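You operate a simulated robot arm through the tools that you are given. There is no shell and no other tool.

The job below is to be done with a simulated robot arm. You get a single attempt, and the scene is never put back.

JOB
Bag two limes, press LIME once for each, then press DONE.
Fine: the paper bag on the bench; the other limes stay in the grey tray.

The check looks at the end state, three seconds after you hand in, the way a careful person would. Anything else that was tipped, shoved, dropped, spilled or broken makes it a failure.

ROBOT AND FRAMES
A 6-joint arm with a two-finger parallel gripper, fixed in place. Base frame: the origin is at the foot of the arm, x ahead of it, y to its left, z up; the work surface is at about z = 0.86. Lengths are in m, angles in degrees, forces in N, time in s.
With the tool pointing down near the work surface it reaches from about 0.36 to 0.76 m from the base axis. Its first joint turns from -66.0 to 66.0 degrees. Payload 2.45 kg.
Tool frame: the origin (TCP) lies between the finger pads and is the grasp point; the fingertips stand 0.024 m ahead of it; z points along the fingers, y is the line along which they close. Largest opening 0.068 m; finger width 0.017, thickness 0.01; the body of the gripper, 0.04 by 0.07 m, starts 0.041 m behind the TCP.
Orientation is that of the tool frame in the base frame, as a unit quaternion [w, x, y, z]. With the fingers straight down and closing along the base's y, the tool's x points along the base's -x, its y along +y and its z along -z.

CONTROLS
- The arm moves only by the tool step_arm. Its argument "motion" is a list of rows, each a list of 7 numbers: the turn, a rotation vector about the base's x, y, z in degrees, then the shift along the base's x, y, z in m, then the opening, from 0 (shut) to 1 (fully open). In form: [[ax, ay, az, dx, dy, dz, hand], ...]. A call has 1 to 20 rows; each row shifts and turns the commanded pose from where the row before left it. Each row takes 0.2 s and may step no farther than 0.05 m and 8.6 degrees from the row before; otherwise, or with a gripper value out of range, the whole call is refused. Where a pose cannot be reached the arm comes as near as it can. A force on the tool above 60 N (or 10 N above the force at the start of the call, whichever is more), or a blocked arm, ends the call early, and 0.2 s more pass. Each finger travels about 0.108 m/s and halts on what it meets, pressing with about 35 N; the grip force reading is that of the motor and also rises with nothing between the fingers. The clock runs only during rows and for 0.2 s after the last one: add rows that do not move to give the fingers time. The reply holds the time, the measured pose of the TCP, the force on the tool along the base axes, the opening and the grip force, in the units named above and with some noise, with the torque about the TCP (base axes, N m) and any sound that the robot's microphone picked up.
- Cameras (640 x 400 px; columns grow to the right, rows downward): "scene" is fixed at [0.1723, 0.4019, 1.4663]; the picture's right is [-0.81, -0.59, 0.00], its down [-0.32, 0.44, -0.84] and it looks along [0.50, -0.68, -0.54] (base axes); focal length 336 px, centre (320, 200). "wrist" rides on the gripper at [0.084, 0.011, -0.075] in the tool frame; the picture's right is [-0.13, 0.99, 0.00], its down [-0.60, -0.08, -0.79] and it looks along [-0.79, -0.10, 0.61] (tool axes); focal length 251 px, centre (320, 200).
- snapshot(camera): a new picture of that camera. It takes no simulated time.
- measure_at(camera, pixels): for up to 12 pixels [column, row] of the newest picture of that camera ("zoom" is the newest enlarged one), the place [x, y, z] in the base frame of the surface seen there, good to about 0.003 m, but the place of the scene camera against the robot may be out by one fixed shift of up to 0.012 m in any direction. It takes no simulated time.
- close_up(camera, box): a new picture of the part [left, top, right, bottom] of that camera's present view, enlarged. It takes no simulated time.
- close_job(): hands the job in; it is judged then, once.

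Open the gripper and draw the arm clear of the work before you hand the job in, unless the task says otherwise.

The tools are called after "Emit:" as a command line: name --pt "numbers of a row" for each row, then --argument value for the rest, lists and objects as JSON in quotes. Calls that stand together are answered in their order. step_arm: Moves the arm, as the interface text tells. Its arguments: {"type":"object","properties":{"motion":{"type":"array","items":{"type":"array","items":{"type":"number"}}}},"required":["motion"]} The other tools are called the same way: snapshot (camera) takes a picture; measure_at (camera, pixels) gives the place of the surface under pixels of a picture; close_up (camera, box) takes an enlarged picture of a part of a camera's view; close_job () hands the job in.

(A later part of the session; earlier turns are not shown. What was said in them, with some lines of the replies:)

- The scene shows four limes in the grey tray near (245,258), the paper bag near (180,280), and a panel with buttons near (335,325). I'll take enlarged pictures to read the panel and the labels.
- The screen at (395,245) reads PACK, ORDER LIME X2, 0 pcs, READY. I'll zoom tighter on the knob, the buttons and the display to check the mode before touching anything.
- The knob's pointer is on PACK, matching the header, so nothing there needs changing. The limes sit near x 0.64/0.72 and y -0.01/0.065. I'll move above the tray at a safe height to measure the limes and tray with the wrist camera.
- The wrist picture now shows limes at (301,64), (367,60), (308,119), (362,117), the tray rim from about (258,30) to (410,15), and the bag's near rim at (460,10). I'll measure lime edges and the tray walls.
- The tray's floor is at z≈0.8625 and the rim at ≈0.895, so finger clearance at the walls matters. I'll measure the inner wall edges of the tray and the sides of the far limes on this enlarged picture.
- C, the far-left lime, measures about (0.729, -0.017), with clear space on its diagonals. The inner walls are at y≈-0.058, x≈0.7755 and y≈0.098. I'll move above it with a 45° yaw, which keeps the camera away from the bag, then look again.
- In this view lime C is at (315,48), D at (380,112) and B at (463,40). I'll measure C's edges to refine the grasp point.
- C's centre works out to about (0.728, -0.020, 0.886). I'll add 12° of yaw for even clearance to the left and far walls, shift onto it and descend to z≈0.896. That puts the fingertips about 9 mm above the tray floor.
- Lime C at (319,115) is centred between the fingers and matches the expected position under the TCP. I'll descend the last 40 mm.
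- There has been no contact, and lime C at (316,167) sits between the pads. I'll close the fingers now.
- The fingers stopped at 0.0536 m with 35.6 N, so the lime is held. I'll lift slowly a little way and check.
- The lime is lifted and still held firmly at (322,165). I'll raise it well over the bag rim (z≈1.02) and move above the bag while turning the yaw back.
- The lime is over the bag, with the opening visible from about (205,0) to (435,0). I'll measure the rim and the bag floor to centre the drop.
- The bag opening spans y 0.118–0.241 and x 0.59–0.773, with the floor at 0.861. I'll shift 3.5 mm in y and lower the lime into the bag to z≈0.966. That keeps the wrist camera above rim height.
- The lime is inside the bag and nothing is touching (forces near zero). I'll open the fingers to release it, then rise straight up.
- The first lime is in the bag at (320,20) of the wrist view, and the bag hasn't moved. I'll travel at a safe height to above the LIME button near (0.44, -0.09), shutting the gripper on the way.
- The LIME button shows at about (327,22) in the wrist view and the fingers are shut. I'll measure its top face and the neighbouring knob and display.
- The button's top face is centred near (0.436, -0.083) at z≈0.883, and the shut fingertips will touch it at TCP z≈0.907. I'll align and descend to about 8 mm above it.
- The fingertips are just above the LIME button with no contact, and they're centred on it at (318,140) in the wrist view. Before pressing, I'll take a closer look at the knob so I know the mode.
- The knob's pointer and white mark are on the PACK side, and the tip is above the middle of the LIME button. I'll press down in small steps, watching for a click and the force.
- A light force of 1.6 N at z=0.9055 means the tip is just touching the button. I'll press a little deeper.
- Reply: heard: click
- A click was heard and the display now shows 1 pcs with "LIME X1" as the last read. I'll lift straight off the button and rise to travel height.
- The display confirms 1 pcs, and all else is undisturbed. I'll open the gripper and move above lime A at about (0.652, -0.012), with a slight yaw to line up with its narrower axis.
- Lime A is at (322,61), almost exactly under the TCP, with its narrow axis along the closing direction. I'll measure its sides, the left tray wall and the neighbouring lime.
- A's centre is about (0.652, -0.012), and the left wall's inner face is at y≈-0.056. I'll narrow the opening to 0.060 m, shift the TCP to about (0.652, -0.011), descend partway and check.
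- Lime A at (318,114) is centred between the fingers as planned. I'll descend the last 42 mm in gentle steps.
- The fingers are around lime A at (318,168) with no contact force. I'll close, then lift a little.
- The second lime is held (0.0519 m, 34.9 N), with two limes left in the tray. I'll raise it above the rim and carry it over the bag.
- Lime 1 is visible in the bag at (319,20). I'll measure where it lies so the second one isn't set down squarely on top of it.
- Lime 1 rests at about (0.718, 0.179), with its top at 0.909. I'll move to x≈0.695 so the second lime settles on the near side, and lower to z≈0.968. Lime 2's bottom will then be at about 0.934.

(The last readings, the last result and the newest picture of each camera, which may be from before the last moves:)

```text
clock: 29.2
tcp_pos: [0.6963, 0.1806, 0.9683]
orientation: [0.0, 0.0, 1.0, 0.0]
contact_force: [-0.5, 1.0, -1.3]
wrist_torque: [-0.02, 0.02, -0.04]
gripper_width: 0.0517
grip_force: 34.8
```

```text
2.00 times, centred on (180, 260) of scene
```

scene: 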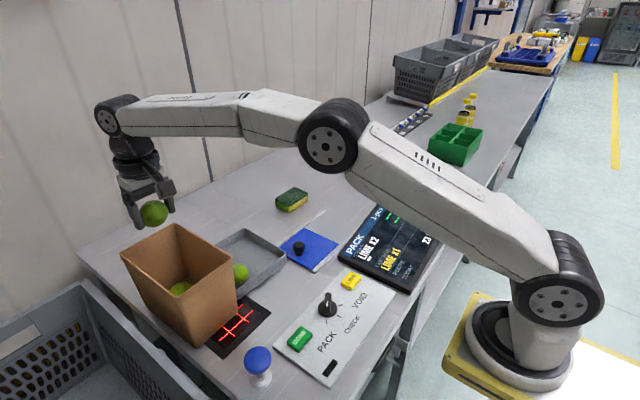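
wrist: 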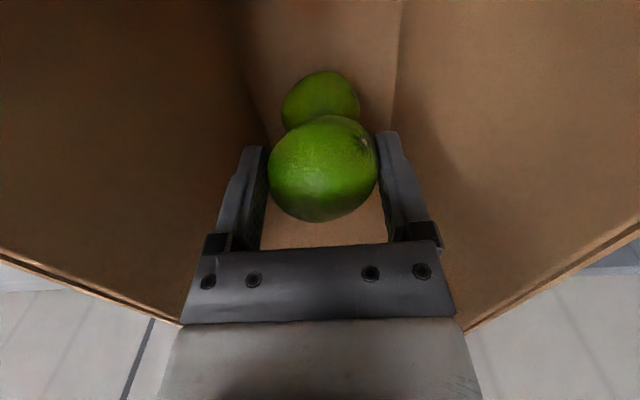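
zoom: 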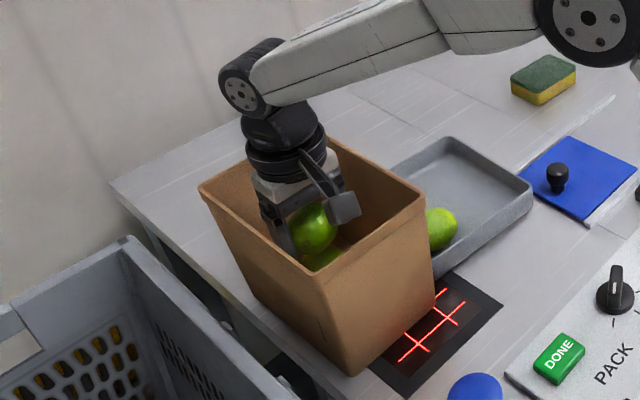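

The second lime is inside the bag just above the first, with no contact on the walls. I'll release it and rise straight up.

Emit:
step_arm --pt "0 0 0 0 0 0 0.85" --pt "0 0 0 0 0 0 0.95" --pt "0 0 0 0 0 0 0.95" --pt "0 0 0 0 0 0 0.95" --pt "0 0 0 0 0 0.03 0.95" --pt "0 0 0 0 0 0.04 0.95" --pt "0 0 0 0 0 0.04 0.95" --pt "0 0 0 0 0 0.04 0.95" --pt "0 0 0 0 0 0 0.95"

Emit:
snapshot --camera "wrist"

Emit:
snapshot --camera "scene"

```text
clock: 31.2
tcp_pos: [0.6951, 0.1791, 1.1166]
orientation: [0.0, 0.0, 1.0, 0.001]
contact_force: [-0.4, 0.2, -0.1]
wrist_torque: [0.0, 0.0, 0.0]
gripper_width: 0.0645
grip_force: 0.0
```

```text
taken
```

wrist: 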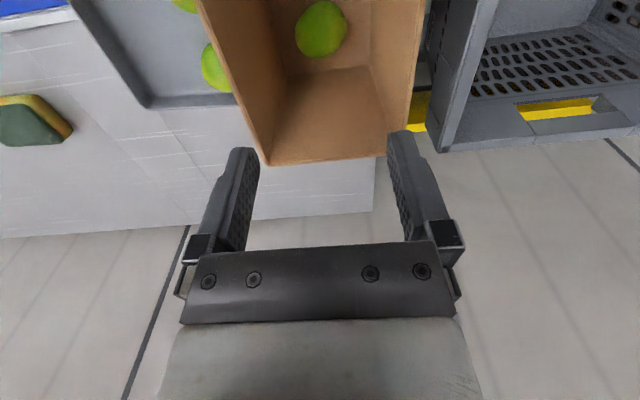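

```text
taken
```

scene: 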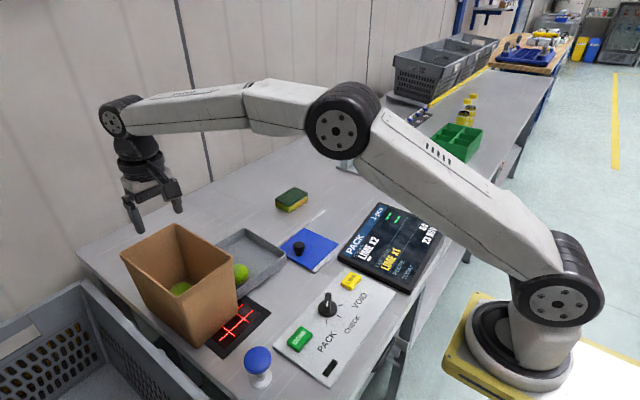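

One lime shows in the bag at (322,28) and the other is out of view on the near side. I'll start the travel toward the panel and check the bag's contents along the way.

Emit:
step_arm --pt "0 0 0 -0.046 0 0.01 0.95" --pt "0 0 0 -0.046 0 0.01 0.95" --pt "0 0 0 -0.03 0 0 0.95" --pt "0 0 0 0 0 0 0.95"

Emit:
snapshot --camera "wrist"

```text
clock: 32.2
tcp_pos: [0.573, 0.1799, 1.1389]
orientation: [0.0, 0.0, 1.0, 0.0]
contact_force: [-1.0, -0.2, -0.7]
wrist_torque: [-0.01, 0.04, -0.01]
gripper_width: 0.0644
grip_force: 0.0
```

```text
taken
```

wrist: 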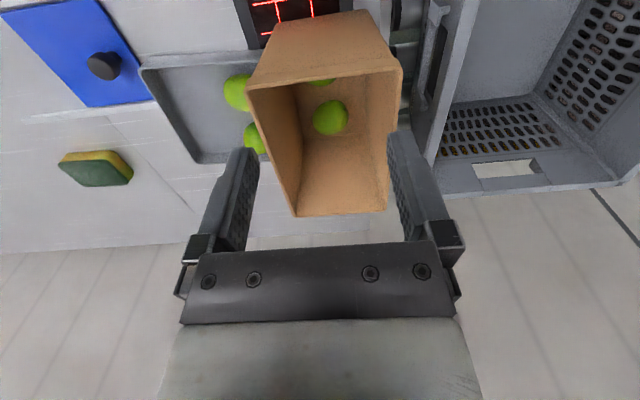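

Both limes are in the bag, at (331,117) and (320,82), and two remain in the tray. I'll move to above the LIME button again with the gripper shutting.

Emit:
step_arm --pt "0 0 0 -0.0196 -0.0376 0 0.6" --pt "0 0 0 -0.0196 -0.0376 0 0.3" --pt "0 0 0 -0.0196 -0.0376 -0.01 0" --pt "0 0 0 -0.0196 -0.0376 -0.02 0" --pt "0 0 0 -0.0196 -0.0376 -0.025 0" --pt "0 0 0 -0.0196 -0.0376 -0.025 0" --pt "0 0 0 -0.0196 -0.0376 -0.02 0" --pt "0 0 0 0 0 -0.04 0" --pt "0 0 0 0 0 -0.04 0" --pt "0 0 0 0 0 0 0"

Emit:
snapshot --camera "wrist"

```text
clock: 34.4
tcp_pos: [0.4368, -0.0804, 0.9589]
orientation: [0.0, 0.0, 1.0, -0.001]
contact_force: [0.9, 0.4, 1.3]
wrist_torque: [0.03, 0.0, 0.0]
gripper_width: 0.0
grip_force: 23.3
```

```text
taken
```

wrist: 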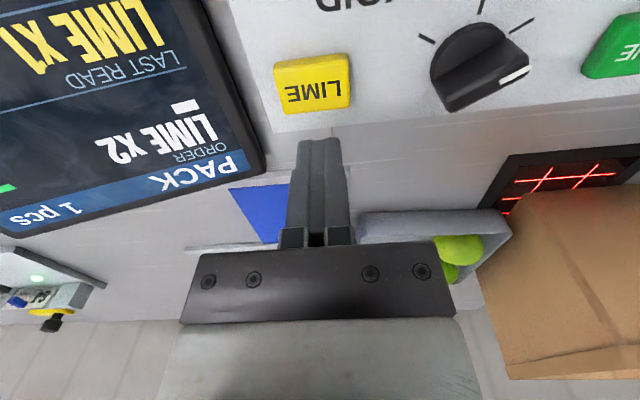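

The LIME button is centred at (313,88) in the wrist view, about 3–4 mm to the -y side of the TCP. I'll correct and descend to about 8 mm above it.

Emit:
step_arm --pt "0 0 0 0 -0.003 -0.015 0" --pt "0 0 0 0 0 -0.02 0" --pt "0 0 0 0 0 -0.009 0" --pt "0 0 0 0 0 0 0"

Emit:
close_up --camera "wrist" --box '[250, 70, 390, 180]'

```text
clock: 35.4
tcp_pos: [0.4381, -0.0865, 0.9153]
orientation: [0.0, -0.001, 1.0, 0.0]
contact_force: [0.9, -0.6, -0.1]
wrist_torque: [-0.01, 0.0, -0.01]
gripper_width: 0.0001
grip_force: 24.2
```

```text
3.64 times, centred on (320, 125) of wrist
```

zoom: 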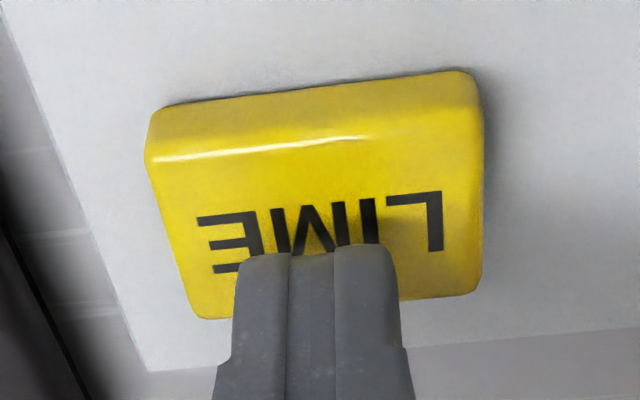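

The fingers are at nearly the same place over the button as for the first press. I'll press down the same way, in small steps to z≈0.902.

Emit:
step_arm --pt "0 0 0 -0.001 0.001 -0.005 0" --pt "0 0 0 0 0 -0.004 0" --pt "0 0 0 0 0 -0.002 0" --pt "0 0 0 0 0 -0.002 0"

Emit:
close_up --camera "scene" --box '[290, 190, 450, 330]'

```text
clock: 36.4
tcp_pos: [0.4358, -0.0847, 0.9022]
orientation: [0.0, 0.001, 1.0, 0.001]
contact_force: [1.9, 2.5, 2.9]
wrist_torque: [0.03, -0.02, 0.0]
gripper_width: 0.0
grip_force: 24.0
heard: click
```

```text
2.86 times, centred on (370, 260) of scene
```

zoom: 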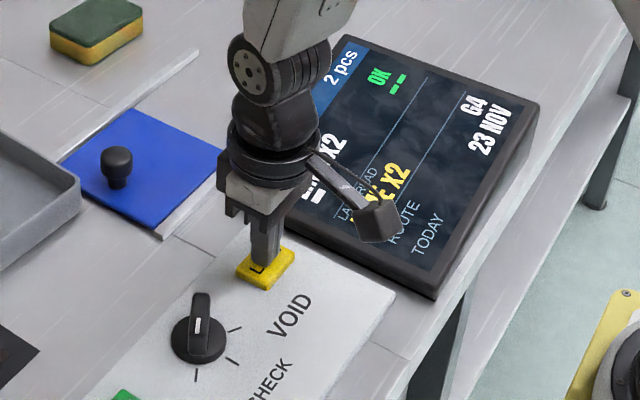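

Click heard, and the display reads 2 pcs, LIME X2 and OK. I'll lift and move over the DONE button, which should be near (0.436, 0.105) after the scene-to-robot offset.

Emit:
step_arm --pt "0 0 0 0 0 0.01 0" --pt "0 0 0 0 0 0.03 0" --pt "0 0 0 0 0 0.04 0" --pt "0 0 0 0 0 0.02 0" --pt "0 0 0 0 0.038 0 0" --pt "0 0 0 0 0.038 0 0" --pt "0 0 0 0 0.038 0 0" --pt "0 0 0 0 0.038 0 0" --pt "0 0 0 0 0.036 0 0" --pt "0 0 0 0 0 0 0"

Emit:
snapshot --camera "wrist"

Emit:
snapshot --camera "scene"

Emit:
close_up --camera "scene" --box '[335, 195, 455, 295]'

```text
clock: 38.6
tcp_pos: [0.4377, 0.1044, 1.0011]
orientation: [0.0, -0.001, 1.0, 0.0]
contact_force: [0.5, -0.1, 0.0]
wrist_torque: [0.03, -0.01, 0.03]
gripper_width: 0.0002
grip_force: 23.6
```

```text
taken
```

wrist: 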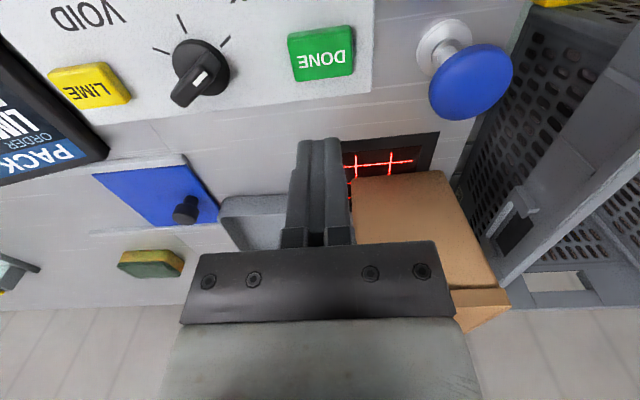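

```text
taken
```

scene: 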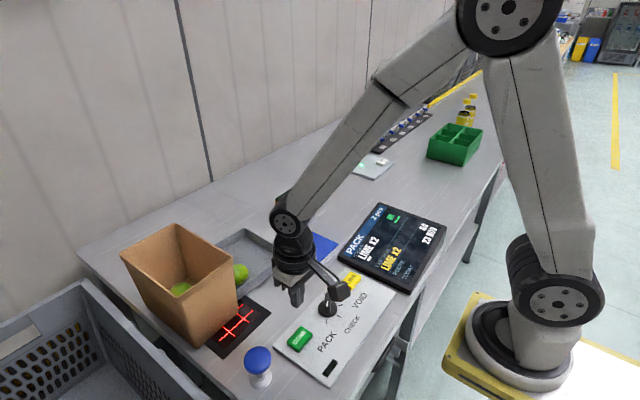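

```text
4.00 times, centred on (395, 245) of scene
```

zoom: 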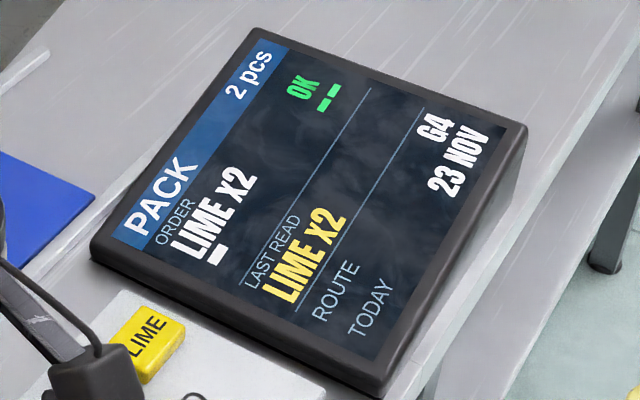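

The display shows 2 pcs, LIME X2, OK. The DONE button is at (322,60) in the wrist view, so I'll measure it and the blue plunger's position.

Emit:
measure_at --camera "wrist" --pixels '[[322, 60], [296, 62], [349, 58], [322, 45], [322, 74], [435, 90], [470, 80], [445, 40]]'

Emit:
close_up --camera "wrist" --box '[250, 10, 400, 110]'

```text
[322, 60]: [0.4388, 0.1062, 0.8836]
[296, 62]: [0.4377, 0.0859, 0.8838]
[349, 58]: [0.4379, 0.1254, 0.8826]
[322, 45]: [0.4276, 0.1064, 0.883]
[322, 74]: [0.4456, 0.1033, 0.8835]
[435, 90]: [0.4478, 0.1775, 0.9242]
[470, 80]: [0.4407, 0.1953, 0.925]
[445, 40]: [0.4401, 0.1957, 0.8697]
```

```text
4.00 times, centred on (325, 60) of wrist
```

zoom: 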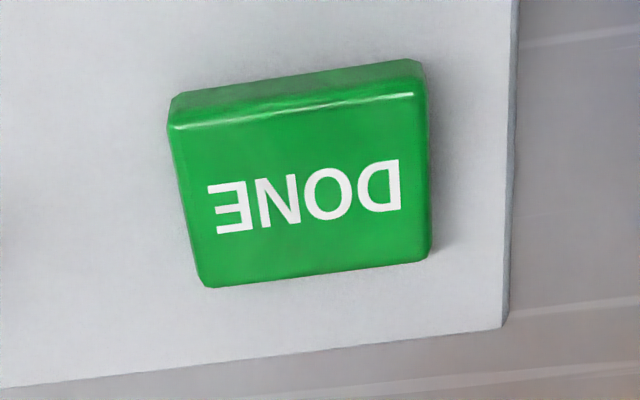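

DONE is centred at about (0.437, 0.106) with its top at 0.8835, and the plunger starts at y≈0.177, well clear. I'll descend to about 8 mm above the button.

Emit:
step_arm --pt "0 0 0 0 0.0015 -0.035 0" --pt "0 0 0 0 0 -0.03 0" --pt "0 0 0 0 0 -0.021 0" --pt "0 0 0 0 0 0 0"

Emit:
close_up --camera "wrist" --box '[250, 70, 390, 180]'

```text
clock: 39.6
tcp_pos: [0.4365, 0.1039, 0.9165]
orientation: [0.0, 0.0, 1.0, 0.0]
contact_force: [-0.4, 0.3, -1.0]
wrist_torque: [-0.03, 0.01, 0.01]
gripper_width: 0.0003
grip_force: 23.1
```

```text
3.64 times, centred on (320, 125) of wrist
```

zoom: 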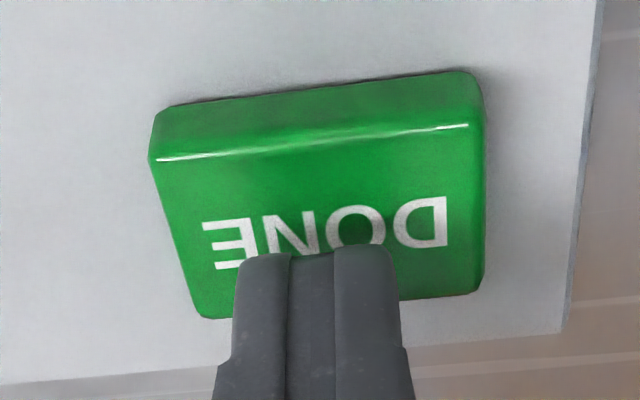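

The tip is centred over DONE with no contact. I'll press in small steps, as with the LIME button.

Emit:
step_arm --pt "0 0 0 0 0.0005 -0.005 0" --pt "0 0 0 0 0 -0.004 0" --pt "0 0 0 0 0 -0.003 0" --pt "0 0 0 0 0 -0.002 0"

Emit:
close_up --camera "scene" --box '[260, 190, 450, 350]'

```text
clock: 40.6
tcp_pos: [0.4356, 0.1041, 0.9018]
orientation: [0.001, 0.0, 1.0, 0.0]
contact_force: [-0.1, -1.3, 2.2]
wrist_torque: [-0.03, 0.01, 0.0]
gripper_width: 0.0001
grip_force: 23.4
heard: click
```

```text
2.50 times, centred on (355, 270) of scene
```

zoom: 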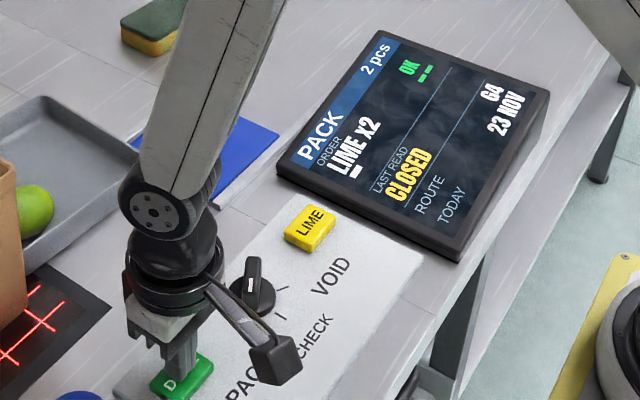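

Click heard, and the display reads CLOSED, 2 pcs, OK. I'll lift straight up well clear of the work, open the gripper, and check the final scene.

Emit:
step_arm --pt "0 0 0 0 0 0.01 0" --pt "0 0 0 0 0 0.03 0" --pt "0 0 0 0 0 0.04 0" --pt "0 0 0 0 0 0.045 0" --pt "0 0 0 0 0 0.045 0" --pt "0 0 0 0 0 0.045 0.3" --pt "0 0 0 0 0 0.045 0.7" --pt "0 0 0 0 0 0.045 1" --pt "0 0 0 0 0 0.02 1" --pt "0 0 0 0 0 0 1" --pt "0 0 0 0 0 0 1"

Emit:
snapshot --camera "scene"

Emit:
snapshot --camera "wrist"

Emit:
close_up --camera "scene" --box '[100, 190, 460, 390]'

```text
clock: 43.0
tcp_pos: [0.4351, 0.1046, 1.2282]
orientation: [0.001, -0.001, 1.0, 0.0]
contact_force: [1.0, 0.3, -0.9]
wrist_torque: [0.03, 0.01, -0.01]
gripper_width: 0.068
grip_force: 0.2
```

```text
taken
```

scene: 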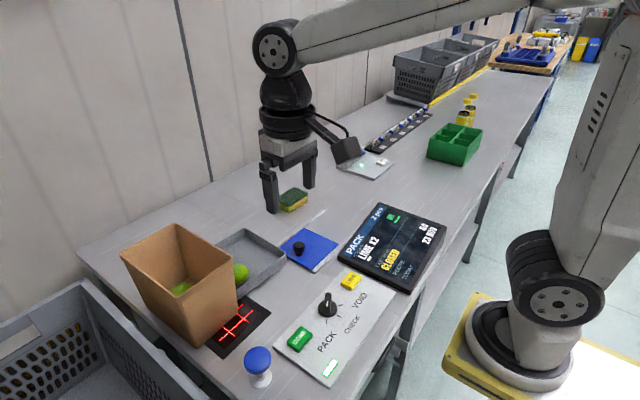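

```text
taken
```

wrist: 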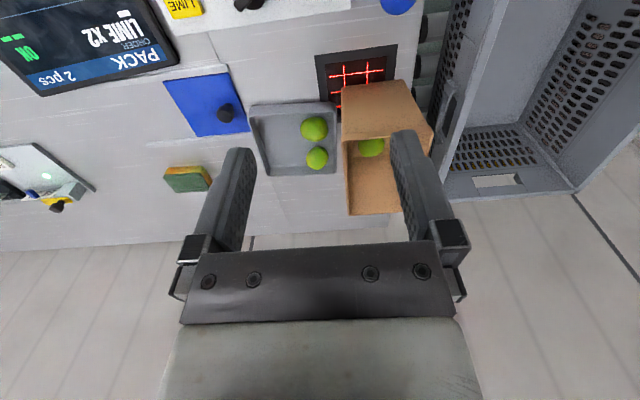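

```text
1.78 times, centred on (280, 290) of scene
```

zoom: 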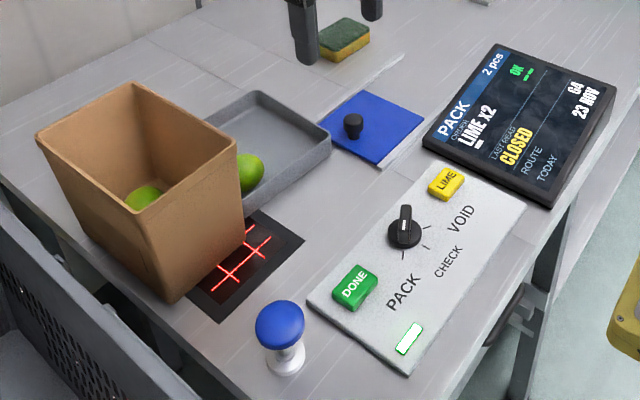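

The display reads CLOSED, 2 pcs, OK, and the panel lamp is green. Both limes are in the bag, two remain in the tray at (314,127) and (316,157), and nothing else has moved. The gripper is open and clear of the work, so I'll hand the job in.

Emit:
close_job

```text
The job is handed in.
```

The job is done and handed in: two limes are in the paper bag, LIME was pressed once for each, and DONE was pressed last.

- **Display:** it reads CLOSED, 2 pcs, LIME X2 and OK, and the panel lamp turned green.
- **Tray and bag:** the other two limes are still in the grey tray, and the bag is where it started on the bench.
- **Surroundings:** I saw nothing tipped, shoved or spilled in the final pictures.
- **Arm:** the gripper is open and raised clear of the work.
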